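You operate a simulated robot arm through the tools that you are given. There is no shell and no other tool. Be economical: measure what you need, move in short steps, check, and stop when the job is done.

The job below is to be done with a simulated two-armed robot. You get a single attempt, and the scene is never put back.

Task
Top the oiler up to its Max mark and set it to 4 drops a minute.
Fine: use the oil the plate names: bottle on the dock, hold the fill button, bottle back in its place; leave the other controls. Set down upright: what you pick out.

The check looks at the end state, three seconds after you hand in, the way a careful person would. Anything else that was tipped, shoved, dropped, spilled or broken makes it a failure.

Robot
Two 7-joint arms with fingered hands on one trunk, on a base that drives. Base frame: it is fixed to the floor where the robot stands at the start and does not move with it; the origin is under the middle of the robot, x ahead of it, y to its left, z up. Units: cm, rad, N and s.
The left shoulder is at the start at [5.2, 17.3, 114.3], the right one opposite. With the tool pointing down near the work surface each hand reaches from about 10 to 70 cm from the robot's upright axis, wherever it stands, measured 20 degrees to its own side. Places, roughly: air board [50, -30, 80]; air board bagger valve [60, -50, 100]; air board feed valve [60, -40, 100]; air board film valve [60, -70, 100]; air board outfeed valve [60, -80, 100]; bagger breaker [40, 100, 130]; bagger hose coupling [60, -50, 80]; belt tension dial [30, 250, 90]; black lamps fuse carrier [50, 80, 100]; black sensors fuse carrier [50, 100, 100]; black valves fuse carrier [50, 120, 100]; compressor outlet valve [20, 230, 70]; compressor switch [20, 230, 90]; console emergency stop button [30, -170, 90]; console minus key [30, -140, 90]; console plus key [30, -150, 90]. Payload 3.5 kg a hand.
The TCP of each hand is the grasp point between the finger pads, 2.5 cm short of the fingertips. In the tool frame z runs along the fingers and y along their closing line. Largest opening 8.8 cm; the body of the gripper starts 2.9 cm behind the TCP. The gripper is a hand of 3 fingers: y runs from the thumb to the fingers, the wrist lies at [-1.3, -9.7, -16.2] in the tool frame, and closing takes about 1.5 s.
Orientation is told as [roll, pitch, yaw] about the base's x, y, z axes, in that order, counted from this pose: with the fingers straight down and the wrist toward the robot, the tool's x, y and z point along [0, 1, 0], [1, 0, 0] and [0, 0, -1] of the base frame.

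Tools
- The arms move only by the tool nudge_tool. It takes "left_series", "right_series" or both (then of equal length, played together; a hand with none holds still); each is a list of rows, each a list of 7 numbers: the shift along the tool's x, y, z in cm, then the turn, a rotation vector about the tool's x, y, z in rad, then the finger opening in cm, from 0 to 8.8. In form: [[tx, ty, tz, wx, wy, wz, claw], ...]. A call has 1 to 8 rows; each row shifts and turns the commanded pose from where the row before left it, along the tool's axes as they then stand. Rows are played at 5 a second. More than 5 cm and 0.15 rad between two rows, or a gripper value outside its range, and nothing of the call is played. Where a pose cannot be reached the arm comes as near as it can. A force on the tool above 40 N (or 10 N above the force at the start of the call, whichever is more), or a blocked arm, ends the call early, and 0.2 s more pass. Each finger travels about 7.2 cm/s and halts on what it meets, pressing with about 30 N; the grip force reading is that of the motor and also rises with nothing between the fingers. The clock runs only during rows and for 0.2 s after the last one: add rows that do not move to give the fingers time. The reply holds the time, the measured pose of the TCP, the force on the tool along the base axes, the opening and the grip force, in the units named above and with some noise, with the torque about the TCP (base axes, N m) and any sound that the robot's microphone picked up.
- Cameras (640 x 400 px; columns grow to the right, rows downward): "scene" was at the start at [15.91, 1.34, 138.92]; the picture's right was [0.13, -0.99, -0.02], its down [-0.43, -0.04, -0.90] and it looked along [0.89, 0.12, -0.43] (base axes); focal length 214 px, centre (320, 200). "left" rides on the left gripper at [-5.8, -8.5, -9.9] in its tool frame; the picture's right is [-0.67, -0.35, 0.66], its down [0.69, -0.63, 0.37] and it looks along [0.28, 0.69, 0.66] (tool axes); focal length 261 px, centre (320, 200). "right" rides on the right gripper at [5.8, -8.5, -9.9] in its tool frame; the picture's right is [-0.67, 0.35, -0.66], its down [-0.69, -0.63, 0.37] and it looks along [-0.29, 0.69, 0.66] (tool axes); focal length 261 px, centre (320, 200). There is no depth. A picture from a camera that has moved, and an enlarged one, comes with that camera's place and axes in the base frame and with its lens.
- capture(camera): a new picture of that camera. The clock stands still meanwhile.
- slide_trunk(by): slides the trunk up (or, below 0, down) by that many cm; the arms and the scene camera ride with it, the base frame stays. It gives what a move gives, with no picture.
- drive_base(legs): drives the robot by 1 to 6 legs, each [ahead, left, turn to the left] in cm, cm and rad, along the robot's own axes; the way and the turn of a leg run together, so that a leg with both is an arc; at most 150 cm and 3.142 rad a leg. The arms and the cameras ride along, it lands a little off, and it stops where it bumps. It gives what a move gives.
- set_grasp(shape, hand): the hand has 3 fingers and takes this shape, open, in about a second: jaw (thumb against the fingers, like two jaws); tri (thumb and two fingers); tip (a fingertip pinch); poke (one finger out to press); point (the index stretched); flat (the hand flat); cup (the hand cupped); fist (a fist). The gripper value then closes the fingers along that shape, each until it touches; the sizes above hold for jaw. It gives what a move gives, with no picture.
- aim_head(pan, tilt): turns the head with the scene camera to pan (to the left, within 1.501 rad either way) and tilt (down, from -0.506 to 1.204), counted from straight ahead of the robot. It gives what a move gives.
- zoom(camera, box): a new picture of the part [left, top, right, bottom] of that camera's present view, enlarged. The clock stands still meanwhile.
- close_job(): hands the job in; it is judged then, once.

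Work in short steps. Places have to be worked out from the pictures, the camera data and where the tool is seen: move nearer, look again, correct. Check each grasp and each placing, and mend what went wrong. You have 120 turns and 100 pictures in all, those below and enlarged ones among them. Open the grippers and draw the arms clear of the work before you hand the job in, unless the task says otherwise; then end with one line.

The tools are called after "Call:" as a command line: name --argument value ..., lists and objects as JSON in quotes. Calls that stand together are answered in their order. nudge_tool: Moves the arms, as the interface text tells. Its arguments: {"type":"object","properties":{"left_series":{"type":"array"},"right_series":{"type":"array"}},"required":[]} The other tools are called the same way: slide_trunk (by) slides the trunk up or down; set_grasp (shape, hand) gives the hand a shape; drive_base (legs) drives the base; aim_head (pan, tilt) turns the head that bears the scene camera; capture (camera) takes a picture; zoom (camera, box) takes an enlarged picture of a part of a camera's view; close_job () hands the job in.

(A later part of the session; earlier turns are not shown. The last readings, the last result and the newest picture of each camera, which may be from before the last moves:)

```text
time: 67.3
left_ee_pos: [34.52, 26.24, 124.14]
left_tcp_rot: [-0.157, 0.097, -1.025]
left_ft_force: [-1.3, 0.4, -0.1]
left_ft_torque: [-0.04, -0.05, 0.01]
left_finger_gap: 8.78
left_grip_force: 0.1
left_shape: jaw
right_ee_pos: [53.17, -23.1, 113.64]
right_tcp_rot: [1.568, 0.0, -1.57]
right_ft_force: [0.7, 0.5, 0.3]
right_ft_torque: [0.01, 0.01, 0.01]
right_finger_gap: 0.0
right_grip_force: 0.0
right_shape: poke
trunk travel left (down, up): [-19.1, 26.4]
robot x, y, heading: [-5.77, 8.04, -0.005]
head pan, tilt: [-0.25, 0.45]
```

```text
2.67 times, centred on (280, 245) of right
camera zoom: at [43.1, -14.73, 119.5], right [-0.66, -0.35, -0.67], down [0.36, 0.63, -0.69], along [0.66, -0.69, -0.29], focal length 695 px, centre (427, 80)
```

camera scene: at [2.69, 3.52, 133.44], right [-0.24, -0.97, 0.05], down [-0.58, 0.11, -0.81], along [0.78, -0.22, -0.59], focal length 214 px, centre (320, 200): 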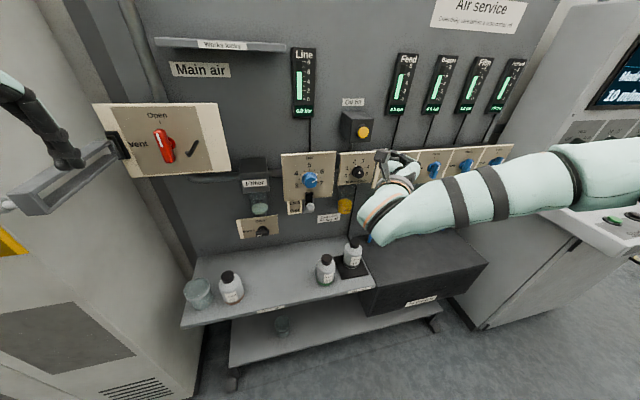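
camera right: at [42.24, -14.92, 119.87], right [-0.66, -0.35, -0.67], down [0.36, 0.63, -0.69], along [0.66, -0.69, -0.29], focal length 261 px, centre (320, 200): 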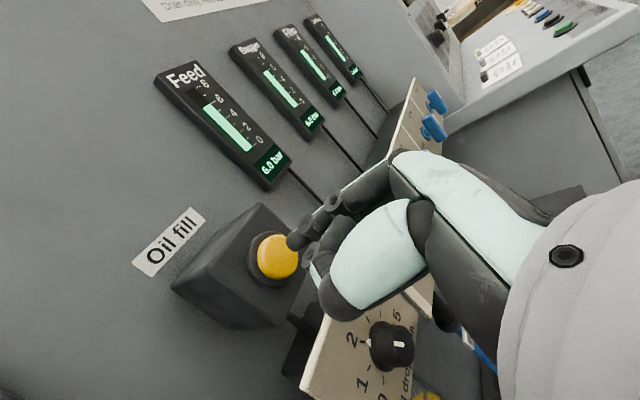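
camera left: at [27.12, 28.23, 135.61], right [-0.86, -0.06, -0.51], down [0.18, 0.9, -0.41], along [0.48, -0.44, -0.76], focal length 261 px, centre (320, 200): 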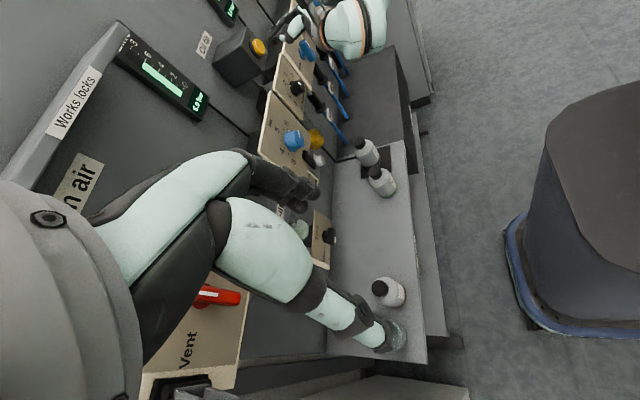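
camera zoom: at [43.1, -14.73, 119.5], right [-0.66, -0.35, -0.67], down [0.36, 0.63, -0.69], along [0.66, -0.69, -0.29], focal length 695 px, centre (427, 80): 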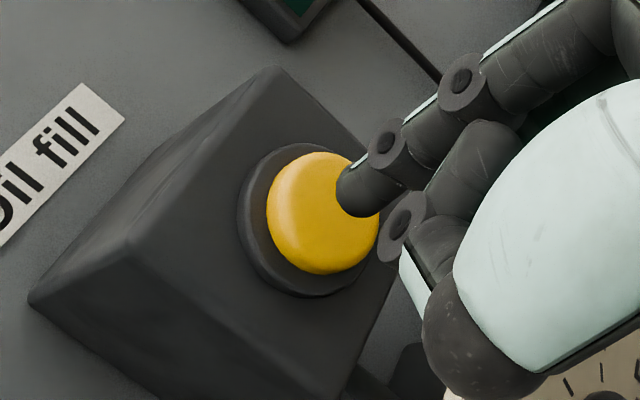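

Well centred now. Continue with 0.3 cm steps.

Call:
nudge_tool --right_series '[[0, 0, 0.3, 0, 0, 0, 0], [0, 0, 0.3, 0, 0, 0, 0]]'

Call:
nudge_tool --right_series '[[0, 0, 0.3, 0, 0, 0, 0]]'

Call:
zoom --camera "right" --box '[200, 170, 360, 320]'

```text
time: 68.0
left_ee_pos: [34.52, 26.28, 124.08]
left_tcp_rot: [-0.157, 0.095, -1.024]
left_ft_force: [0.4, 1.0, 0.2]
left_ft_torque: [-0.03, 0.02, 0.05]
left_finger_gap: 8.77
left_grip_force: 0.0
left_shape: jaw
right_ee_pos: [53.75, -23.09, 113.77]
right_tcp_rot: [1.567, -0.001, -1.568]
right_ft_force: [-0.3, 1.0, -0.1]
right_ft_torque: [-0.02, -0.02, 0.02]
right_finger_gap: 0.01
right_grip_force: 0.1
right_shape: poke
trunk travel left (down, up): [-19.1, 26.4]
robot x, y, heading: [-5.96, 8.2, 0.004]
head pan, tilt: [-0.25, 0.45]
```

```text
time: 68.3
left_ee_pos: [34.57, 26.24, 124.07]
left_tcp_rot: [-0.156, 0.096, -1.027]
left_ft_force: [0.1, 0.7, 0.6]
left_ft_torque: [0.0, -0.02, 0.0]
left_finger_gap: 8.76
left_grip_force: 0.1
left_shape: jaw
right_ee_pos: [54.03, -23.08, 113.66]
right_tcp_rot: [1.568, 0.0, -1.57]
right_ft_force: [0.0, -0.6, -0.3]
right_ft_torque: [0.0, 0.0, 0.02]
right_finger_gap: 0.01
right_grip_force: 0.1
right_shape: poke
trunk travel left (down, up): [-19.1, 26.4]
robot x, y, heading: [-5.58, 8.27, -0.003]
head pan, tilt: [-0.25, 0.45]
```

```text
2.67 times, centred on (280, 245) of right
camera zoom: at [44.03, -14.69, 119.51], right [-0.66, -0.35, -0.67], down [0.36, 0.63, -0.69], along [0.66, -0.69, -0.29], focal length 695 px, centre (427, 80)
```

zoom: 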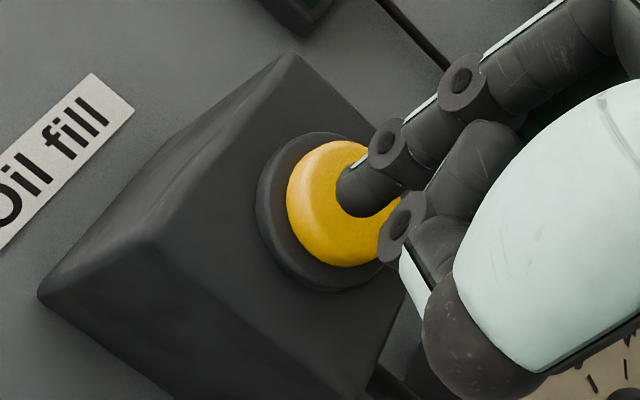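

No contact yet; continue.

Call:
nudge_tool --right_series '[[0, 0, 0.3, 0, 0, 0, 0], [0, 0, 0.2, 0, 0, 0, 0]]'

Call:
nudge_tool --right_series '[[0, 0, 0.3, 0, 0, 0, 0]]'

Call:
nudge_tool --right_series '[[0, 0, 0.2, 0, 0, 0, 0]]'

Call:
zoom --camera "right" --box '[200, 170, 360, 320]'

```text
time: 69.0
left_ee_pos: [34.47, 26.26, 124.02]
left_tcp_rot: [-0.154, 0.096, -1.024]
left_ft_force: [-0.6, -0.2, -0.3]
left_ft_torque: [0.01, -0.02, 0.01]
left_finger_gap: 8.76
left_grip_force: 0.1
left_shape: jaw
right_ee_pos: [54.5, -23.08, 113.57]
right_tcp_rot: [1.568, 0.0, -1.568]
right_ft_force: [-0.2, 0.1, -0.3]
right_ft_torque: [0.0, -0.02, -0.01]
right_finger_gap: 0.0
right_grip_force: 0.1
right_shape: poke
trunk travel left (down, up): [-19.1, 26.4]
robot x, y, heading: [-5.84, 8.23, -0.001]
head pan, tilt: [-0.25, 0.45]
```

```text
time: 69.3
left_ee_pos: [34.57, 26.41, 124.2]
left_tcp_rot: [-0.153, 0.096, -1.023]
left_ft_force: [-0.4, -0.2, 0.3]
left_ft_torque: [-0.03, -0.02, 0.02]
left_finger_gap: 8.76
left_grip_force: 0.0
left_shape: jaw
right_ee_pos: [54.91, -23.02, 113.66]
right_tcp_rot: [1.569, -0.002, -1.57]
right_ft_force: [0.1, -0.6, 0.1]
right_ft_torque: [-0.01, -0.01, -0.01]
right_finger_gap: 0.03
right_grip_force: 0.1
right_shape: poke
trunk travel left (down, up): [-19.1, 26.4]
robot x, y, heading: [-5.61, 7.78, 0.003]
head pan, tilt: [-0.25, 0.45]
```

```text
time: 69.8
left_ee_pos: [34.49, 26.42, 124.13]
left_tcp_rot: [-0.154, 0.095, -1.024]
left_ft_force: [-0.1, 0.6, 0.8]
left_ft_torque: [0.0, 0.01, -0.01]
left_finger_gap: 8.79
left_grip_force: 0.1
left_shape: jaw
right_ee_pos: [55.05, -23.16, 113.67]
right_tcp_rot: [1.568, 0.0, -1.569]
right_ft_force: [-0.5, 0.3, -0.1]
right_ft_torque: [-0.02, -0.02, -0.03]
right_finger_gap: 0.04
right_grip_force: 0.0
right_shape: poke
trunk travel left (down, up): [-19.1, 26.4]
robot x, y, heading: [-5.92, 8.04, 0.003]
head pan, tilt: [-0.25, 0.45]
```

```text
2.67 times, centred on (280, 245) of right
camera zoom: at [44.96, -14.72, 119.52], right [-0.66, -0.35, -0.67], down [0.36, 0.63, -0.69], along [0.66, -0.69, -0.29], focal length 695 px, centre (427, 80)
```

zoom: 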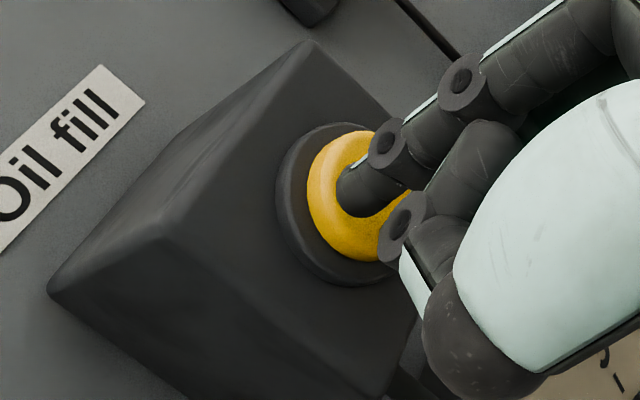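

Centred; still no force. Continue.

Call:
nudge_tool --right_series '[[0, 0, 0.3, 0, 0, 0, 0]]'

Call:
nudge_tool --right_series '[[0, 0, 0.3, 0, 0, 0, 0]]'

Call:
zoom --camera "left" --box '[270, 70, 370, 170]'

```text
time: 70.2
left_ee_pos: [34.57, 26.39, 124.07]
left_tcp_rot: [-0.155, 0.096, -1.023]
left_ft_force: [0.9, 0.6, 0.3]
left_ft_torque: [0.0, -0.03, -0.01]
left_finger_gap: 8.78
left_grip_force: 0.2
left_shape: jaw
right_ee_pos: [55.18, -23.09, 113.71]
right_tcp_rot: [1.565, 0.001, -1.568]
right_ft_force: [0.9, 0.5, -0.4]
right_ft_torque: [0.04, 0.01, 0.0]
right_finger_gap: 0.01
right_grip_force: 0.0
right_shape: poke
trunk travel left (down, up): [-19.1, 26.4]
robot x, y, heading: [-5.76, 8.21, -0.003]
head pan, tilt: [-0.25, 0.45]
```

```text
time: 70.5
left_ee_pos: [34.53, 26.22, 124.19]
left_tcp_rot: [-0.155, 0.096, -1.024]
left_ft_force: [0.5, -0.3, 0.2]
left_ft_torque: [0.02, 0.05, 0.0]
left_finger_gap: 8.77
left_grip_force: 0.0
left_shape: jaw
right_ee_pos: [55.51, -23.21, 113.59]
right_tcp_rot: [1.568, 0.0, -1.567]
right_ft_force: [0.0, -0.2, -0.1]
right_ft_torque: [-0.01, 0.03, 0.02]
right_finger_gap: 0.0
right_grip_force: 0.1
right_shape: poke
right hand out of reach, approached as far as the arm can: row 1
trunk travel left (down, up): [-19.1, 26.4]
robot x, y, heading: [-5.9, 8.11, -0.001]
head pan, tilt: [-0.25, 0.45]
```

```text
4.00 times, centred on (320, 120) of left
camera zoom: at [27.16, 30.64, 135.59], right [-0.86, -0.06, -0.51], down [0.18, 0.9, -0.41], along [0.48, -0.44, -0.76], focal length 1043 px, centre (320, 520)
```

zoom: 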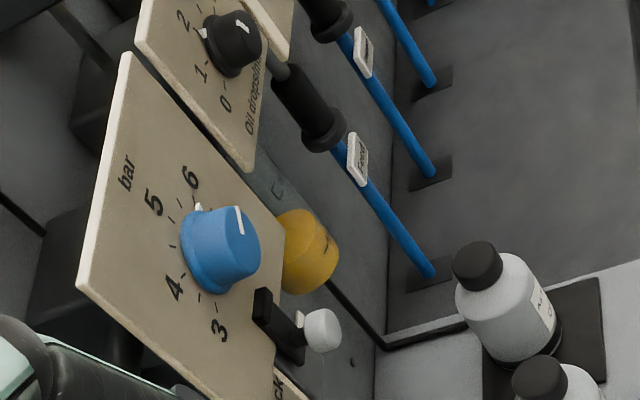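

At the reach edge again; no press yet. I pull the hand back 5 cm, drive the base 5 cm forward (and 1 cm left), then approach again with slack.

Call:
nudge_tool --right_series '[[0, 0, -2, 0, 0, 0, 0], [0, 0, -2, 0, 0, 0, 0], [0, 0, -2, 0, 0, 0, 0]]'

Call:
drive_base --legs '[[4.5, 1, 0]]'

```text
time: 71.3
left_ee_pos: [34.43, 26.32, 124.1]
left_tcp_rot: [-0.156, 0.094, -1.024]
left_ft_force: [-0.8, 0.2, 0.3]
left_ft_torque: [0.0, 0.03, 0.03]
left_finger_gap: 8.77
left_grip_force: 0.0
left_shape: jaw
right_ee_pos: [49.31, -23.3, 113.78]
right_tcp_rot: [1.571, -0.002, -1.571]
right_ft_force: [0.4, 0.1, 0.8]
right_ft_torque: [-0.03, 0.01, -0.01]
right_finger_gap: 0.0
right_grip_force: 0.1
right_shape: poke
trunk travel left (down, up): [-19.1, 26.4]
robot x, y, heading: [-5.67, 8.03, 0.002]
head pan, tilt: [-0.25, 0.45]
```

```text
time: 72.3
left_ee_pos: [39.0, 27.27, 124.1]
left_tcp_rot: [-0.155, 0.094, -1.024]
left_ft_force: [0.5, 0.0, -0.2]
left_ft_torque: [0.01, 0.02, -0.01]
left_finger_gap: 8.8
left_grip_force: 0.1
left_shape: jaw
right_ee_pos: [53.86, -22.46, 113.7]
right_tcp_rot: [1.57, -0.002, -1.572]
right_ft_force: [-0.2, -0.7, 0.2]
right_ft_torque: [-0.01, -0.01, 0.04]
right_finger_gap: 0.0
right_grip_force: 0.0
right_shape: poke
trunk travel left (down, up): [-19.1, 26.4]
robot x, y, heading: [-1.55, 9.27, -0.002]
head pan, tilt: [-0.25, 0.45]
```

Call:
nudge_tool --right_series '[[0, 0.7, 0.5, 0, 0, 0, 0], [0, 0, 0.6, 0, 0, 0, 0], [0, 0, 0.5, 0, 0, 0, 0]]'

Call:
nudge_tool --right_series '[[0, 0, 0.3, 0, 0, 0, 0]]'

Call:
zoom --camera "right" --box '[200, 170, 360, 320]'

```text
time: 73.1
left_ee_pos: [39.05, 27.37, 124.05]
left_tcp_rot: [-0.155, 0.096, -1.024]
left_ft_force: [-0.1, -0.4, -0.3]
left_ft_torque: [-0.01, -0.04, 0.0]
left_finger_gap: 8.77
left_grip_force: 0.1
left_shape: jaw
right_ee_pos: [55.34, -23.09, 113.72]
right_tcp_rot: [1.569, -0.001, -1.571]
right_ft_force: [-0.5, 0.4, 1.1]
right_ft_torque: [0.05, -0.01, 0.02]
right_finger_gap: 0.0
right_grip_force: 0.0
right_shape: poke
trunk travel left (down, up): [-19.1, 26.4]
robot x, y, heading: [-1.69, 9.36, -0.003]
head pan, tilt: [-0.25, 0.45]
```

```text
time: 73.5
left_ee_pos: [38.8, 27.29, 124.12]
left_tcp_rot: [-0.155, 0.094, -1.025]
left_ft_force: [-0.2, 0.7, -0.2]
left_ft_torque: [0.01, 0.0, -0.04]
left_finger_gap: 8.76
left_grip_force: 0.2
left_shape: jaw
right_ee_pos: [55.67, -23.05, 113.71]
right_tcp_rot: [1.568, -0.001, -1.572]
right_ft_force: [-1.9, -0.4, -0.1]
right_ft_torque: [-0.02, 0.02, 0.0]
right_finger_gap: 0.01
right_grip_force: 0.0
right_shape: poke
trunk travel left (down, up): [-19.1, 26.4]
robot x, y, heading: [-1.86, 8.88, 0.0]
head pan, tilt: [-0.25, 0.45]
heard: click
```

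```text
2.67 times, centred on (280, 245) of right
camera zoom: at [45.63, -14.68, 119.66], right [-0.66, -0.35, -0.67], down [0.36, 0.63, -0.69], along [0.66, -0.69, -0.29], focal length 695 px, centre (427, 80)
```

zoom: 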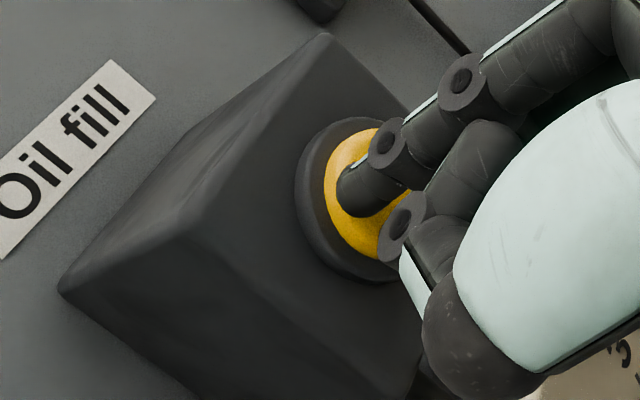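

Click heard with ~2 N: the button is pressed. Check the bowl with the left camera.

Call:
zoom --camera "left" --box '[270, 60, 370, 160]'

```text
4.00 times, centred on (320, 110) of left
camera zoom: at [31.61, 31.62, 135.61], right [-0.86, -0.06, -0.51], down [0.18, 0.9, -0.41], along [0.48, -0.44, -0.76], focal length 1043 px, centre (320, 560)
```

zoom: 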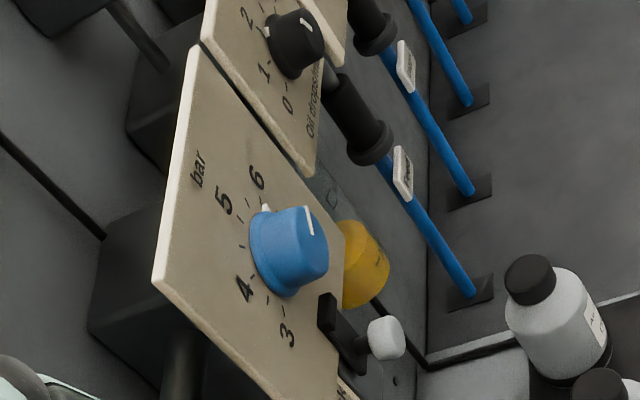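

Hold for one second and compare.

Call:
nudge_tool --right_series '[[0, 0, 0.1, 0, 0, 0, 0], [0, 0, 0, 0, 0, 0, 0], [0, 0, 0, 0, 0, 0, 0], [0, 0, 0, 0, 0, 0, 0], [0, 0, 0, 0, 0, 0, 0]]'

Call:
zoom --camera "left" --box '[300, 85, 350, 135]'

```text
time: 74.7
left_ee_pos: [38.96, 27.29, 124.15]
left_tcp_rot: [-0.156, 0.093, -1.025]
left_ft_force: [0.0, 0.3, 0.2]
left_ft_torque: [-0.01, -0.01, -0.01]
left_finger_gap: 8.75
left_grip_force: 0.1
left_shape: jaw
right_ee_pos: [55.8, -23.01, 113.78]
right_tcp_rot: [1.569, -0.001, -1.571]
right_ft_force: [-3.2, -0.3, -0.6]
right_ft_torque: [0.01, 0.03, -0.01]
right_finger_gap: 0.02
right_grip_force: 0.1
right_shape: poke
trunk travel left (down, up): [-19.1, 26.4]
robot x, y, heading: [-1.21, 8.76, -0.001]
head pan, tilt: [-0.25, 0.45]
```

```text
8.00 times, centred on (325, 110) of left
camera zoom: at [31.57, 31.62, 135.62], right [-0.86, -0.06, -0.51], down [0.18, 0.9, -0.41], along [0.48, -0.44, -0.76], focal length 2085 px, centre (280, 920)
```

zoom: 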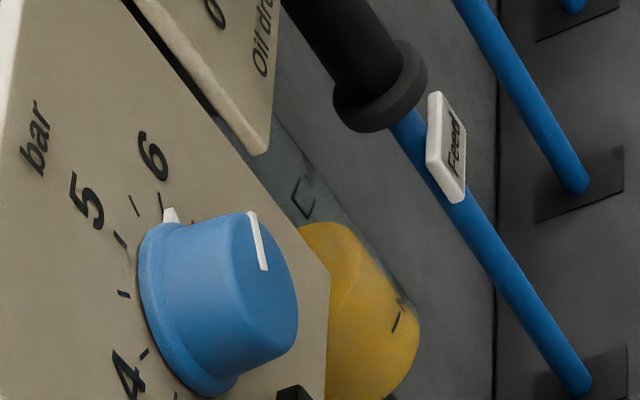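

I use this same crop as a reference and hold another 1.2 s.

Call:
nudge_tool --right_series '[[0, 0, 0.1, 0, 0, 0, 0], [0, 0, 0, 0, 0, 0, 0], [0, 0, 0, 0, 0, 0, 0], [0, 0, 0, 0, 0, 0, 0], [0, 0, 0, 0, 0, 0, 0], [0, 0, 0, 0, 0, 0, 0]]'

Call:
zoom --camera "left" --box '[300, 85, 350, 135]'

```text
time: 76.1
left_ee_pos: [38.93, 27.27, 124.14]
left_tcp_rot: [-0.155, 0.095, -1.023]
left_ft_force: [0.8, 0.9, 0.3]
left_ft_torque: [0.07, -0.01, -0.02]
left_finger_gap: 8.77
left_grip_force: 0.1
left_shape: jaw
right_ee_pos: [55.82, -23.02, 113.79]
right_tcp_rot: [1.572, 0.001, -1.57]
right_ft_force: [-3.7, -0.5, -2.1]
right_ft_torque: [-0.05, 0.03, 0.02]
right_finger_gap: 0.01
right_grip_force: 0.0
right_shape: poke
trunk travel left (down, up): [-19.1, 26.4]
robot x, y, heading: [-1.49, 9.2, -0.002]
head pan, tilt: [-0.25, 0.45]
```

```text
8.00 times, centred on (325, 110) of left
camera zoom: at [31.56, 31.61, 135.63], right [-0.86, -0.06, -0.51], down [0.18, 0.9, -0.41], along [0.48, -0.44, -0.76], focal length 2085 px, centre (280, 920)
```

zoom: 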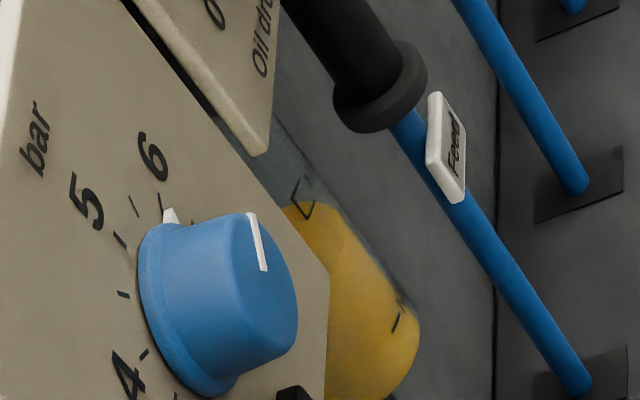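

The level is rising (about 0.8 cm/s). I look closer at the bracket and the surface before continuing.

Call:
zoom --camera "left" --box '[314, 100, 342, 118]'

Call:
zoom --camera "scene" --box '[290, 190, 410, 290]'

```text
16.00 times, centred on (328, 109) of left
camera zoom: at [31.56, 31.61, 135.63], right [-0.86, -0.06, -0.51], down [0.18, 0.9, -0.41], along [0.48, -0.44, -0.76], focal length 4170 px, centre (192, 1656)
```

zoom: 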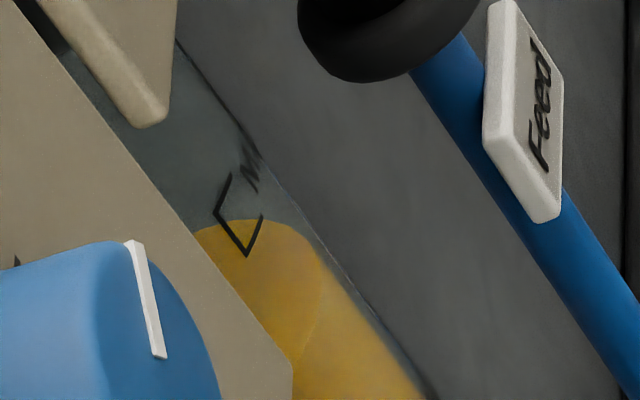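

```text
4.00 times, centred on (350, 240) of scene
camera zoom: at [16.25, 6.89, 133.44], right [-0.24, -0.97, 0.04], down [-0.58, 0.11, -0.81], along [0.78, -0.22, -0.59], focal length 858 px, centre (200, 40)
```

zoom: 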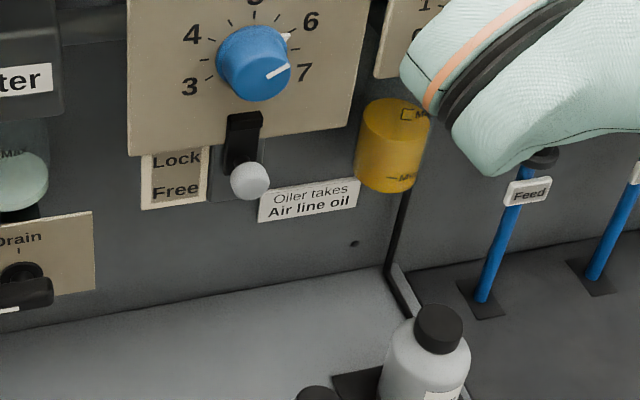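

The head camera sees it as well now; zoom there.

Call:
zoom --camera "scene" --box '[370, 208, 410, 240]'

```text
12.50 times, centred on (390, 224) of scene
camera zoom: at [16.25, 6.89, 133.44], right [-0.24, -0.97, 0.04], down [-0.58, 0.11, -0.81], along [0.78, -0.22, -0.59], focal length 2681 px, centre (-555, -100)
```

zoom: 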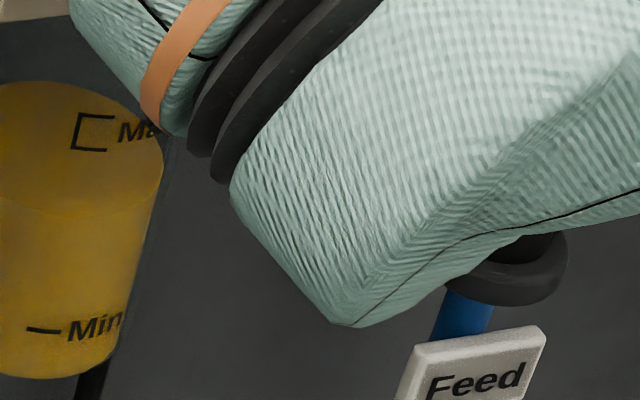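

Front rim of the oil is at ~60 % between Min and the Max bracket (bracket y 113–152, rim 212, Min 330). I hold 1.6 s more (8 rows) and measure again.

Call:
nudge_tool --right_series '[[0, 0, 0, 0, 0, 0, 0], [0, 0, 0, 0, 0, 0, 0], [0, 0, 0, 0, 0, 0, 0], [0, 0, 0, 0, 0, 0, 0], [0, 0, 0, 0, 0, 0, 0], [0, 0, 0, 0, 0, 0, 0], [0, 0, 0, 0, 0, 0, 0]]'

Call:
zoom --camera "scene" --box '[360, 204, 400, 236]'

```text
time: 77.7
left_ee_pos: [38.83, 27.33, 124.22]
left_tcp_rot: [-0.154, 0.094, -1.024]
left_ft_force: [0.3, 0.4, -0.7]
left_ft_torque: [0.01, 0.0, -0.01]
left_finger_gap: 8.76
left_grip_force: 0.1
left_shape: jaw
right_ee_pos: [55.84, -23.08, 113.86]
right_tcp_rot: [1.571, -0.001, -1.571]
right_ft_force: [-3.9, -0.7, -1.5]
right_ft_torque: [0.02, 0.06, 0.01]
right_finger_gap: 0.02
right_grip_force: 0.0
right_shape: poke
trunk travel left (down, up): [-19.1, 26.4]
robot x, y, heading: [-1.46, 9.13, -0.006]
head pan, tilt: [-0.25, 0.45]
```

```text
12.50 times, centred on (380, 220) of scene
camera zoom: at [16.24, 6.89, 133.44], right [-0.24, -0.97, 0.04], down [-0.58, 0.11, -0.81], along [0.78, -0.22, -0.59], focal length 2681 px, centre (-430, -50)
```

zoom: 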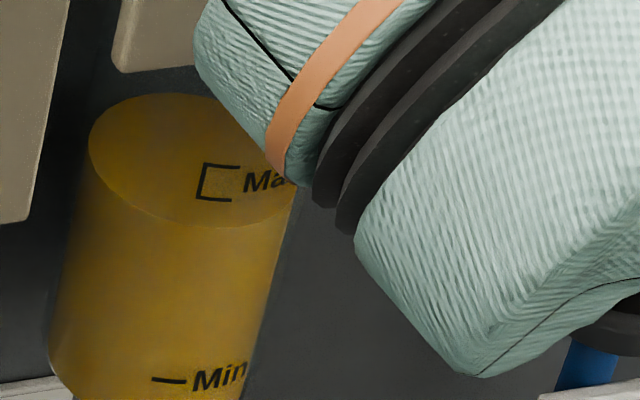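

Rim now at 227, bracket 163–202 (mid 182), rate ≈22 px/s. Hold 1.2 s more.

Call:
nudge_tool --right_series '[[0, 0, 0, 0, 0, 0, 0], [0, 0, 0, 0, 0, 0, 0], [0, 0, 0, 0, 0, 0, 0], [0, 0, 0, 0, 0, 0, 0], [0, 0, 0, 0, 0, 0, 0]]'

Call:
zoom --camera "scene" --box '[360, 204, 400, 236]'

```text
time: 78.9
left_ee_pos: [38.91, 27.29, 124.03]
left_tcp_rot: [-0.155, 0.095, -1.024]
left_ft_force: [-0.4, 0.0, -0.6]
left_ft_torque: [0.01, 0.0, 0.02]
left_finger_gap: 8.78
left_grip_force: 0.1
left_shape: jaw
right_ee_pos: [55.81, -22.99, 113.79]
right_tcp_rot: [1.571, 0.001, -1.571]
right_ft_force: [-4.2, -0.2, -0.9]
right_ft_torque: [-0.03, 0.08, -0.04]
right_finger_gap: 0.0
right_grip_force: 0.1
right_shape: poke
trunk travel left (down, up): [-19.1, 26.4]
robot x, y, heading: [-1.17, 8.83, -0.005]
head pan, tilt: [-0.25, 0.45]
```

```text
12.50 times, centred on (380, 220) of scene
camera zoom: at [16.24, 6.89, 133.44], right [-0.24, -0.97, 0.04], down [-0.58, 0.11, -0.81], along [0.78, -0.22, -0.59], focal length 2681 px, centre (-430, -50)
```

zoom: 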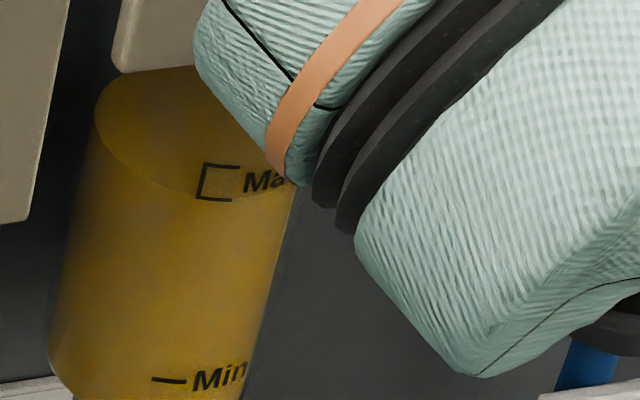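

Rim at ~198, mid at 182: about 0.6 s more. I hold briefly, then withdraw the finger.

Call:
nudge_tool --right_series '[[0, 0, 0, 0, 0, 0, 0], [0, 0, 0, 0, 0, 0, 0], [0, 0, -0.6, 0, 0, 0, 0], [0, 0, -2, 0, 0, 0, 0], [0, 0, -2, 0, 0, 0, 0]]'

Call:
zoom --camera "scene" --box '[360, 204, 400, 236]'

```text
time: 80.1
left_ee_pos: [38.95, 27.25, 124.24]
left_tcp_rot: [-0.154, 0.094, -1.024]
left_ft_force: [0.4, -0.4, -0.4]
left_ft_torque: [0.0, 0.03, 0.0]
left_finger_gap: 8.79
left_grip_force: 0.1
left_shape: jaw
right_ee_pos: [51.27, -23.02, 113.75]
right_tcp_rot: [1.569, -0.001, -1.571]
right_ft_force: [0.5, -0.5, -0.3]
right_ft_torque: [0.0, -0.01, 0.05]
right_finger_gap: 0.01
right_grip_force: 0.1
right_shape: poke
trunk travel left (down, up): [-19.1, 26.4]
robot x, y, heading: [-1.31, 9.17, -0.004]
head pan, tilt: [-0.25, 0.45]
```

```text
12.50 times, centred on (380, 220) of scene
camera zoom: at [16.27, 6.92, 133.44], right [-0.24, -0.97, 0.05], down [-0.58, 0.11, -0.81], along [0.78, -0.22, -0.59], focal length 2681 px, centre (-430, -50)
```

zoom: 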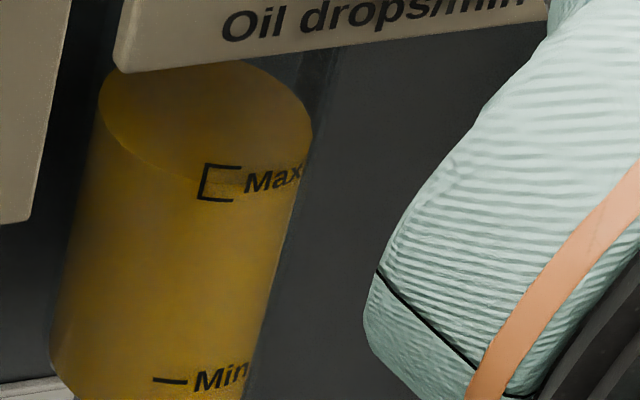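

The level sits in the middle of the Max bracket, and the button is released. Next the knob: I back the base off 6 cm, switch to the jaw shape, and lower the trunk 11 cm.

Call:
drive_base --legs '[[-6, 0, 0]]'

Call:
set_grasp --shape "jaw" --hand "right"

Call:
slide_trunk --by -11

Call:
capture --camera "right"

Call:
capture --camera "scene"

```text
time: 81.0
left_ee_pos: [33.27, 27.35, 123.97]
left_tcp_rot: [-0.159, 0.096, -1.024]
left_ft_force: [0.6, 0.2, -0.4]
left_ft_torque: [-0.01, -0.02, -0.03]
left_finger_gap: 8.78
left_grip_force: 0.0
left_shape: jaw
right_ee_pos: [45.56, -23.01, 113.4]
right_tcp_rot: [1.568, -0.003, -1.57]
right_ft_force: [-0.4, 0.2, -0.4]
right_ft_torque: [-0.03, 0.02, 0.06]
right_finger_gap: 0.0
right_grip_force: 0.1
right_shape: poke
trunk travel left (down, up): [-19.1, 26.4]
robot x, y, heading: [-7.26, 9.22, 0.002]
head pan, tilt: [-0.25, 0.45]
```

```text
time: 81.9
left_ee_pos: [33.04, 27.32, 124.07]
left_tcp_rot: [-0.155, 0.095, -1.023]
left_ft_force: [0.3, -0.8, -0.1]
left_ft_torque: [-0.03, -0.04, 0.02]
left_finger_gap: 8.77
left_grip_force: 0.1
left_shape: jaw
right_ee_pos: [45.4, -23.04, 113.72]
right_tcp_rot: [1.57, -0.002, -1.572]
right_ft_force: [-0.2, -0.1, -0.1]
right_ft_torque: [0.01, -0.02, 0.01]
right_finger_gap: 8.76
right_grip_force: 0.1
right_shape: jaw
trunk travel left (down, up): [-19.1, 26.4]
robot x, y, heading: [-7.5, 8.97, -0.0]
head pan, tilt: [-0.25, 0.45]
```

```text
time: 83.3
left_ee_pos: [38.14, 27.77, 107.36]
left_tcp_rot: [-0.267, 0.146, -1.031]
left_ft_force: [-0.5, -1.1, 0.6]
left_ft_torque: [-0.01, -0.03, 0.0]
left_finger_gap: 8.76
left_grip_force: 0.1
left_shape: jaw
right_ee_pos: [44.21, -22.67, 104.15]
right_tcp_rot: [1.588, -0.001, -1.57]
right_ft_force: [-0.3, 0.8, 0.0]
right_ft_torque: [-0.02, -0.04, 0.01]
right_finger_gap: 8.79
right_grip_force: 0.1
right_shape: jaw
trunk travel left (down, up): [-8.1, 37.4]
robot x, y, heading: [-6.92, 8.9, 0.004]
head pan, tilt: [-0.25, 0.45]
```

```text
30 pictures are left
camera right: at [34.17, -14.39, 109.75], right [-0.64, -0.35, -0.68], down [0.38, 0.63, -0.68], along [0.67, -0.69, -0.27], focal length 261 px, centre (320, 200)
```

right: 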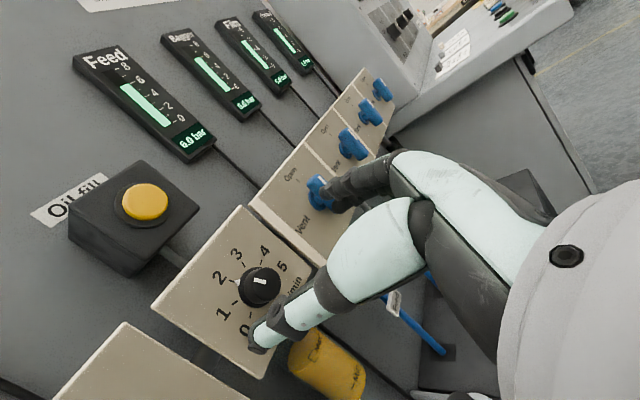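

```text
29 pictures are left
camera scene: at [18.08, 7.17, 118.53], right [-0.23, -0.97, 0.08], down [-0.7, 0.11, -0.7], along [0.67, -0.22, -0.71], focal length 214 px, centre (320, 200)
```

scene: 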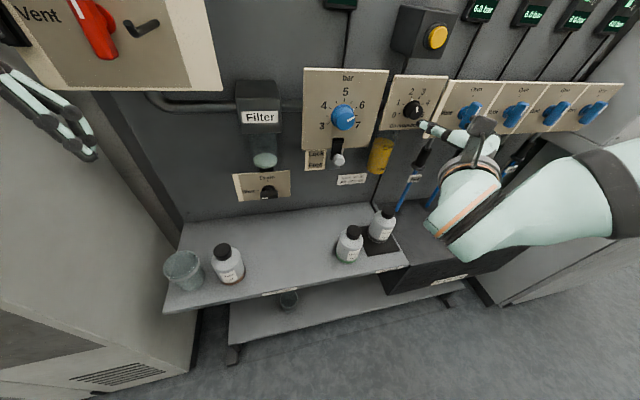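

Scale works out at ~44° per step (2 at −22°, 4 at +66°), so I need ~88° clockwise; knob centre ≈ [56, -23.8, 101.9]. I test the wrist's roll range in free space, first +0.77.

Call:
nudge_tool --right_series '[[0, 0, 0, 0, 0, 0.13, 8.8], [0, 0, 0, 0, 0, 0.13, 8.8], [0, 0, 0, 0, 0, 0.13, 8.8], [0, 0, 0, 0, 0, 0.13, 8.8], [0, 0, 0, 0, 0, 0.13, 8.8], [0, 0, 0, 0, 0, 0.12, 8.8]]'

Call:
nudge_tool --right_series '[[0, 0, 0, 0, 0, -0.145, 8.8], [0, 0, 0, 0, 0, -0.145, 8.8], [0, 0, 0, 0, 0, -0.145, 8.8], [0, 0, 0, 0, 0, -0.145, 8.8], [0, 0, 0, 0, 0, -0.145, 8.8], [0, 0, 0, 0, 0, -0.145, 8.8], [0, 0, 0, 0, 0, -0.145, 8.8], [0, 0, 0, 0, 0, -0.145, 8.8]]'

```text
time: 84.8
left_ee_pos: [37.91, 27.83, 107.22]
left_tcp_rot: [-0.267, 0.144, -1.031]
left_ft_force: [-0.4, -0.5, -0.5]
left_ft_torque: [0.01, 0.03, -0.01]
left_finger_gap: 8.76
left_grip_force: 0.1
left_shape: jaw
right_ee_pos: [44.27, -22.7, 103.9]
right_tcp_rot: [1.59, 0.767, -1.556]
right_ft_force: [0.2, 0.5, -0.7]
right_ft_torque: [-0.03, 0.01, -0.04]
right_finger_gap: 8.78
right_grip_force: 0.1
right_shape: jaw
trunk travel left (down, up): [-8.1, 37.4]
robot x, y, heading: [-7.07, 8.92, -0.003]
head pan, tilt: [-0.25, 0.45]
```

```text
time: 86.5
left_ee_pos: [37.92, 28.02, 107.21]
left_tcp_rot: [-0.267, 0.143, -1.033]
left_ft_force: [0.2, -0.1, -0.3]
left_ft_torque: [-0.01, -0.01, 0.02]
left_finger_gap: 8.76
left_grip_force: 0.0
left_shape: jaw
right_ee_pos: [44.2, -22.59, 103.93]
right_tcp_rot: [1.587, -0.396, -1.577]
right_ft_force: [-0.2, 0.6, 0.0]
right_ft_torque: [0.01, 0.04, 0.01]
right_finger_gap: 8.8
right_grip_force: 0.0
right_shape: jaw
trunk travel left (down, up): [-8.1, 37.4]
robot x, y, heading: [-7.05, 9.15, 0.001]
head pan, tilt: [-0.25, 0.45]
```

Both directions are fine. I set the roll to −0.6 and line up on the knob at a 48 cm standoff, with the fingers part closed.

Call:
nudge_tool --right_series '[[-1.2, 0.2, 1.5, 0, 0, 0, 8], [-1.1, 0.14, 2, 0, 0, 0, 7], [0, 0, 0.3, 0, 0, -0.1, 6.5], [0, 0, 0, 0, 0, -0.104, 6.5], [0, 0, 0, 0, 0, 0, 6.5]]'

Call:
capture --camera "right"

Call:
zoom --camera "scene" --box '[360, 50, 480, 150]'

```text
time: 87.8
left_ee_pos: [37.83, 27.94, 107.12]
left_tcp_rot: [-0.266, 0.144, -1.033]
left_ft_force: [1.6, -10.0, 9.4]
left_ft_torque: [1.47, -0.01, -0.31]
left_finger_gap: 8.77
left_grip_force: 0.0
left_shape: jaw
right_ee_pos: [47.98, -23.72, 102.01]
right_tcp_rot: [1.589, -0.601, -1.581]
right_ft_force: [-0.2, 0.7, 0.8]
right_ft_torque: [-0.01, -0.02, -0.04]
right_finger_gap: 6.54
right_grip_force: 0.0
right_shape: jaw
trunk travel left (down, up): [-8.1, 37.4]
robot x, y, heading: [-7.23, 8.99, -0.005]
head pan, tilt: [-0.25, 0.45]
```

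```text
28 pictures are left
camera right: at [37.91, -13.62, 101.94], right [-0.65, -0.67, -0.36], down [0.38, 0.13, -0.92], along [0.66, -0.73, 0.17], focal length 261 px, centre (320, 200)
```

right: 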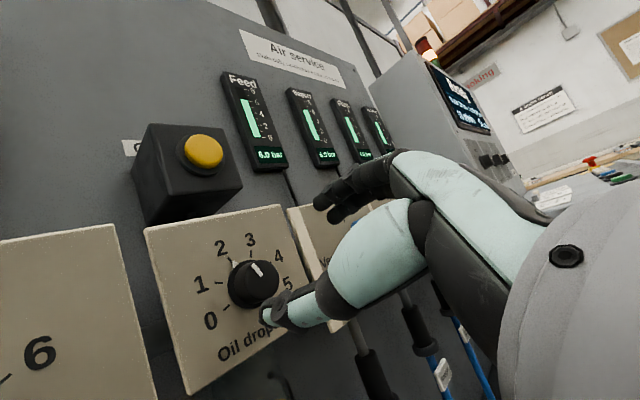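

```text
4.00 times, centred on (420, 100) of scene
camera zoom: at [17.93, 7.44, 118.35], right [-0.23, -0.97, 0.09], down [-0.7, 0.1, -0.7], along [0.67, -0.23, -0.71], focal length 858 px, centre (-80, 600)
```

zoom: 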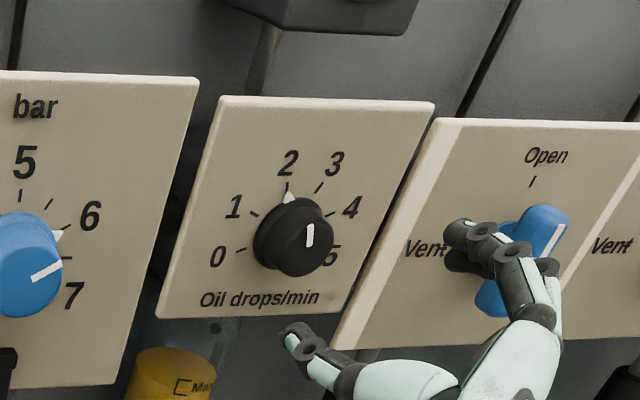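

The left hand reads an unexpected contact force (−10 N in y, +9 in z). I look at it before anything else.

Call:
capture --camera "left"

Call:
aim_head --pan 0.55 --tilt 0.45

Call:
capture --camera "scene"

```text
26 pictures are left
camera left: at [31.94, 32.38, 119.39], right [-0.91, -0.07, -0.4], down [0.13, 0.89, -0.44], along [0.39, -0.45, -0.8], focal length 261 px, centre (320, 200)
```

left: 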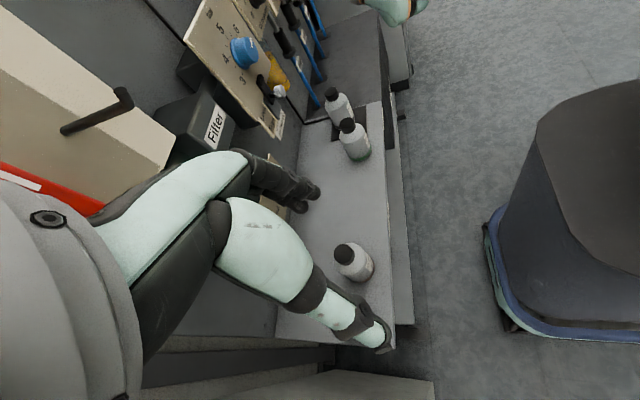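

```text
time: 88.9
left_ee_pos: [37.92, 27.89, 107.06]
left_tcp_rot: [-0.268, 0.144, -1.035]
left_ft_force: [2.6, -21.2, 18.7]
left_ft_torque: [3.04, -0.12, -0.46]
left_finger_gap: 8.76
left_grip_force: 0.1
left_shape: jaw
right_ee_pos: [47.97, -23.75, 102.02]
right_tcp_rot: [1.589, -0.602, -1.58]
right_ft_force: [0.3, 0.0, 0.2]
right_ft_torque: [-0.01, -0.02, -0.02]
right_finger_gap: 6.52
right_grip_force: 0.1
right_shape: jaw
trunk travel left (down, up): [-8.1, 37.4]
robot x, y, heading: [-7.11, 9.15, -0.003]
head pan, tilt: [0.55, 0.45]
```

```text
25 pictures are left
camera scene: at [16.92, 14.55, 118.66], right [0.49, -0.85, -0.17], down [-0.66, -0.23, -0.72], along [0.57, 0.47, -0.67], focal length 214 px, centre (320, 200)
```

scene: 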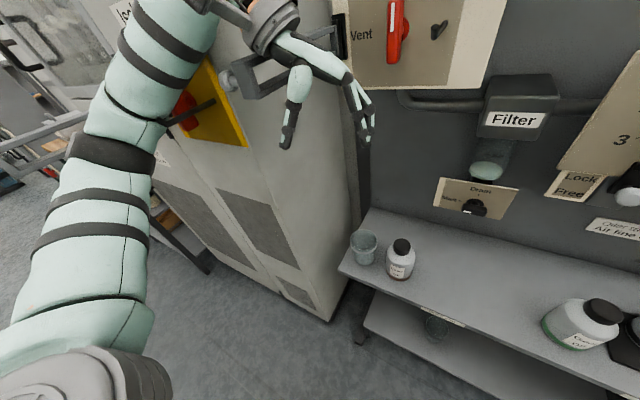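

The left gripper is pressing against the grey handle bracket. I relieve it along the force direction (right and up).

Call:
nudge_tool --left_series '[[-0.5, 0.5, -0.7, 0, 0, 0, 8.8], [-0.7, 0.7, -1, 0, 0, 0, 8.8], [0, 0, 0, 0, 0, 0, 8.8]]'

Call:
zoom --camera "scene" --box '[160, 0, 420, 160]'

```text
time: 89.7
left_ee_pos: [37.65, 28.07, 107.4]
left_tcp_rot: [-0.274, 0.141, -1.028]
left_ft_force: [-0.7, -16.1, 14.3]
left_ft_torque: [2.26, -0.33, -0.21]
left_finger_gap: 8.78
left_grip_force: 0.1
left_shape: jaw
left hand out of reach, approached as far as the arm can: row 2
right_ee_pos: [47.69, -22.92, 102.23]
right_tcp_rot: [1.589, -0.606, -1.577]
right_ft_force: [-0.1, -0.3, 0.3]
right_ft_torque: [0.02, -0.03, 0.0]
right_finger_gap: 6.52
right_grip_force: 0.0
right_shape: jaw
trunk travel left (down, up): [-8.1, 37.4]
robot x, y, heading: [-7.75, 8.98, 0.004]
head pan, tilt: [0.55, 0.45]
```

```text
2.46 times, centred on (290, 80) of scene
camera zoom: at [16.54, 15.22, 118.54], right [0.49, -0.85, -0.17], down [-0.66, -0.24, -0.72], along [0.57, 0.47, -0.68], focal length 528 px, centre (394, 495)
```

zoom: 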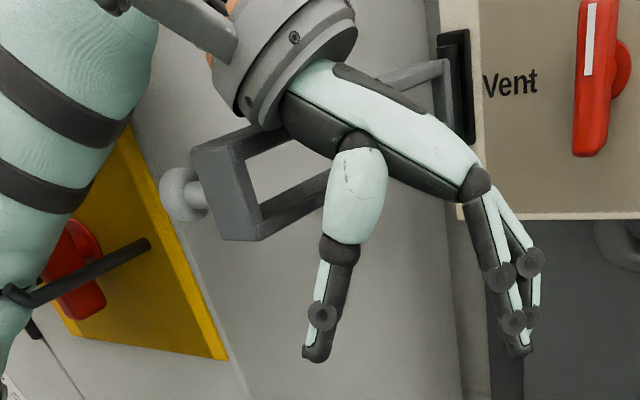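

The gripper leans on the cabinet's grey handle. I move the whole robot 4 cm right to come off it (the right hand is free in the air).

Call:
drive_base --legs '[[0, -4, 0]]'

```text
time: 90.5
left_ee_pos: [38.02, 28.19, 107.63]
left_tcp_rot: [-0.261, 0.127, -1.004]
left_ft_force: [-0.4, -0.1, 0.5]
left_ft_torque: [-0.02, 0.01, 0.0]
left_finger_gap: 8.78
left_grip_force: 0.1
left_shape: jaw
right_ee_pos: [49.39, -22.73, 101.34]
right_tcp_rot: [1.578, -0.605, -1.551]
right_ft_force: [0.1, -0.1, -0.3]
right_ft_torque: [-0.02, -0.01, 0.0]
right_finger_gap: 6.53
right_grip_force: 0.0
right_shape: jaw
trunk travel left (down, up): [-8.1, 37.4]
robot x, y, heading: [-7.1, 8.26, 0.02]
head pan, tilt: [0.55, 0.45]
stopped in leg 1: the robot was blocked; the commanded pose is now the measured one
```

Blocked after under 1 cm, but the left hand is now free of force. I look to the right for what blocks.

Call:
aim_head --pan -0.7 --tilt 0.6

Call:
capture --camera "scene"

Call:
aim_head --pan 0.9 --tilt 0.5

Call:
capture --camera "scene"

```text
time: 91.9
left_ee_pos: [37.98, 28.12, 107.68]
left_tcp_rot: [-0.266, 0.13, -1.006]
left_ft_force: [-0.1, -0.5, 1.3]
left_ft_torque: [0.0, 0.0, -0.01]
left_finger_gap: 8.79
left_grip_force: 0.0
left_shape: jaw
right_ee_pos: [49.17, -22.81, 101.95]
right_tcp_rot: [1.585, -0.608, -1.556]
right_ft_force: [0.2, -0.2, -0.3]
right_ft_torque: [0.04, -0.04, 0.01]
right_finger_gap: 6.52
right_grip_force: 0.0
right_shape: jaw
trunk travel left (down, up): [-8.1, 37.4]
robot x, y, heading: [-7.05, 8.1, 0.014]
head pan, tilt: [-0.7, 0.6]
```

```text
23 pictures are left
camera scene: at [16.08, 4.42, 117.6], right [-0.59, -0.77, 0.23], down [-0.7, 0.34, -0.63], along [0.41, -0.53, -0.74], focal length 214 px, centre (320, 200)
```

scene: 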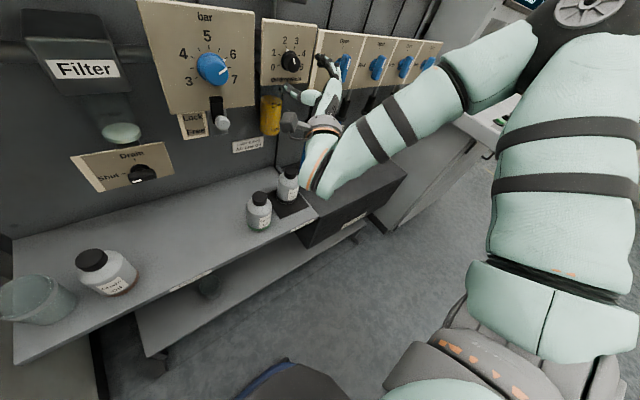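

```text
time: 93.6
left_ee_pos: [37.89, 28.11, 107.79]
left_tcp_rot: [-0.265, 0.13, -1.008]
left_ft_force: [0.3, -0.3, 0.8]
left_ft_torque: [-0.01, -0.01, 0.01]
left_finger_gap: 8.76
left_grip_force: 0.0
left_shape: jaw
right_ee_pos: [49.16, -22.84, 101.97]
right_tcp_rot: [1.586, -0.608, -1.557]
right_ft_force: [-0.6, 0.6, -0.8]
right_ft_torque: [0.03, -0.01, 0.03]
right_finger_gap: 6.5
right_grip_force: 0.1
right_shape: jaw
trunk travel left (down, up): [-8.1, 37.4]
robot x, y, heading: [-6.73, 8.05, 0.024]
head pan, tilt: [0.901, 0.499]
```

```text
22 pictures are left
camera scene: at [15.12, 17.24, 118.67], right [0.75, -0.61, -0.26], down [-0.57, -0.4, -0.72], along [0.33, 0.69, -0.65], focal length 214 px, centre (320, 200)
```

scene: 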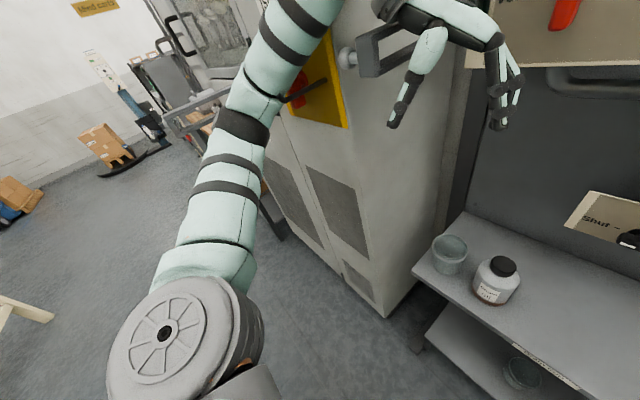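

The right side is free; it is the left forearm/gripper beside the cabinet handle and isolator hasp. The safe way out is the way it came: trunk up. First 4 cm.

Call:
slide_trunk --by 4

Call:
zoom --camera "scene" --box '[200, 0, 440, 150]'

```text
time: 94.4
left_ee_pos: [39.37, 26.68, 111.19]
left_tcp_rot: [-0.274, 0.149, -1.013]
left_ft_force: [3.2, 0.2, -1.3]
left_ft_torque: [-0.02, 0.22, -0.08]
left_finger_gap: 8.78
left_grip_force: 0.1
left_shape: jaw
right_ee_pos: [50.48, -24.08, 104.76]
right_tcp_rot: [1.566, -0.597, -1.546]
right_ft_force: [-0.7, -0.6, -0.2]
right_ft_torque: [-0.01, -0.03, 0.03]
right_finger_gap: 6.52
right_grip_force: 0.1
right_shape: jaw
trunk travel left (down, up): [-12.1, 33.4]
robot x, y, heading: [-6.8, 7.99, 0.023]
head pan, tilt: [0.901, 0.499]
```

```text
2.67 times, centred on (320, 75) of scene
camera zoom: at [13.11, 15.74, 124.32], right [0.76, -0.61, -0.23], down [-0.53, -0.38, -0.75], along [0.37, 0.7, -0.62], focal length 572 px, centre (320, 533)
```

zoom: 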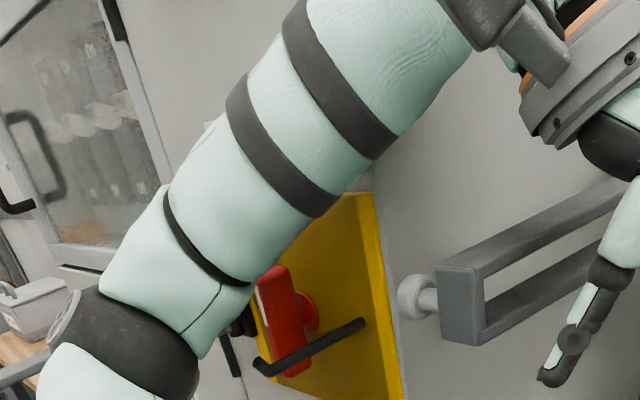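

The isolator is still upright and untouched-looking; the arm is rising clear. Continue up 8 cm.

Call:
slide_trunk --by 8

Call:
zoom --camera "scene" --box '[120, 0, 520, 250]'

```text
time: 95.6
left_ee_pos: [39.37, 26.85, 119.38]
left_tcp_rot: [-0.269, 0.147, -1.011]
left_ft_force: [-0.4, 0.4, -0.5]
left_ft_torque: [0.0, 0.01, -0.04]
left_finger_gap: 8.77
left_grip_force: 0.1
left_shape: jaw
right_ee_pos: [50.37, -24.0, 112.77]
right_tcp_rot: [1.568, -0.595, -1.55]
right_ft_force: [0.6, -1.1, 0.3]
right_ft_torque: [0.01, -0.04, -0.04]
right_finger_gap: 6.54
right_grip_force: 0.1
right_shape: jaw
trunk travel left (down, up): [-20.1, 25.4]
robot x, y, heading: [-6.81, 8.17, 0.021]
head pan, tilt: [0.901, 0.499]
```

```text
1.60 times, centred on (320, 125) of scene
camera zoom: at [6.85, 15.68, 134.8], right [0.78, -0.61, -0.13], down [-0.44, -0.38, -0.81], along [0.44, 0.7, -0.56], focal length 343 px, centre (320, 320)
```

zoom: 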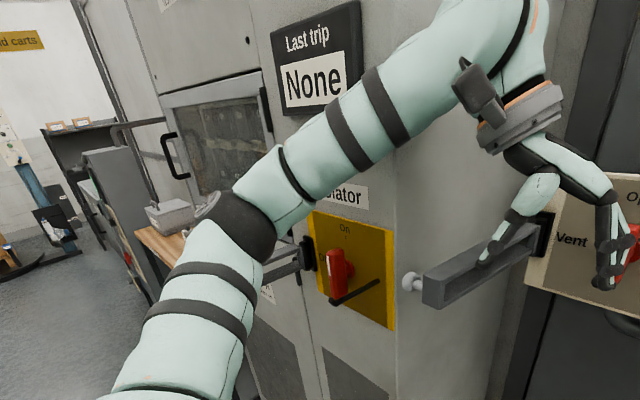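

Clear: isolator still "On", trip board "None". I raise the left hand 15 cm and pull it back, away from everything.

Call:
nudge_tool --left_series '[[0, 0, -4, 0, 0, 0, 8.8], [0, 0, -4, 0, 0, 0, 8.8], [0, 0, -4, 0, 0, 0, 8.8], [0, 0, -4, 0, 0, 0, 8.8], [-1.7, -1, 0, 0, 0, 0, 8.8], [-1.7, -1, 0, 0, 0, 0, 8.8], [-1.7, -1, 0, 0, 0, 0, 8.8], [-1.7, -1, 0, 0, 0, 0, 8.8]]'

Call:
nudge_tool --left_series '[[0, 0, -4, 0, 0, 0, 8.8], [0, 0, -4, 0, 0, 0, 8.8], [-1.5, 1.5, -3, 0, 0, 0, 8.8], [-1.5, 1.5, -3, 0, 0, 0, 8.8], [-1.5, 1.5, 0, 0, 0, 0, 8.8], [-1.5, 1.5, 0, 0, 0, 0, 8.8]]'

```text
time: 97.4
left_ee_pos: [41.0, 26.99, 125.0]
left_tcp_rot: [-0.266, 0.143, -1.008]
left_ft_force: [-0.4, 0.3, -0.8]
left_ft_torque: [-0.02, 0.03, 0.02]
left_finger_gap: 8.78
left_grip_force: 0.1
left_shape: jaw
left hand out of reach, approached as far as the arm can: row 2, 3, 4, 5, 6, 7, 8
right_ee_pos: [50.18, -24.16, 112.85]
right_tcp_rot: [1.571, -0.592, -1.55]
right_ft_force: [0.5, -0.1, 0.1]
right_ft_torque: [0.01, 0.0, -0.02]
right_finger_gap: 6.52
right_grip_force: 0.0
right_shape: jaw
trunk travel left (down, up): [-20.1, 25.4]
robot x, y, heading: [-6.55, 8.36, 0.019]
head pan, tilt: [0.901, 0.499]
```

```text
time: 98.8
left_ee_pos: [46.76, 19.95, 132.07]
left_tcp_rot: [-0.272, 0.148, -1.011]
left_ft_force: [-0.1, -0.2, 0.4]
left_ft_torque: [0.01, 0.0, 0.0]
left_finger_gap: 8.8
left_grip_force: 0.1
left_shape: jaw
left hand out of reach, approached as far as the arm can: row 1, 2, 3
right_ee_pos: [50.46, -23.97, 112.73]
right_tcp_rot: [1.567, -0.597, -1.546]
right_ft_force: [1.2, 0.1, -0.6]
right_ft_torque: [0.0, 0.0, -0.02]
right_finger_gap: 6.54
right_grip_force: 0.0
right_shape: jaw
trunk travel left (down, up): [-20.1, 25.4]
robot x, y, heading: [-7.05, 8.32, 0.016]
head pan, tilt: [0.901, 0.499]
```

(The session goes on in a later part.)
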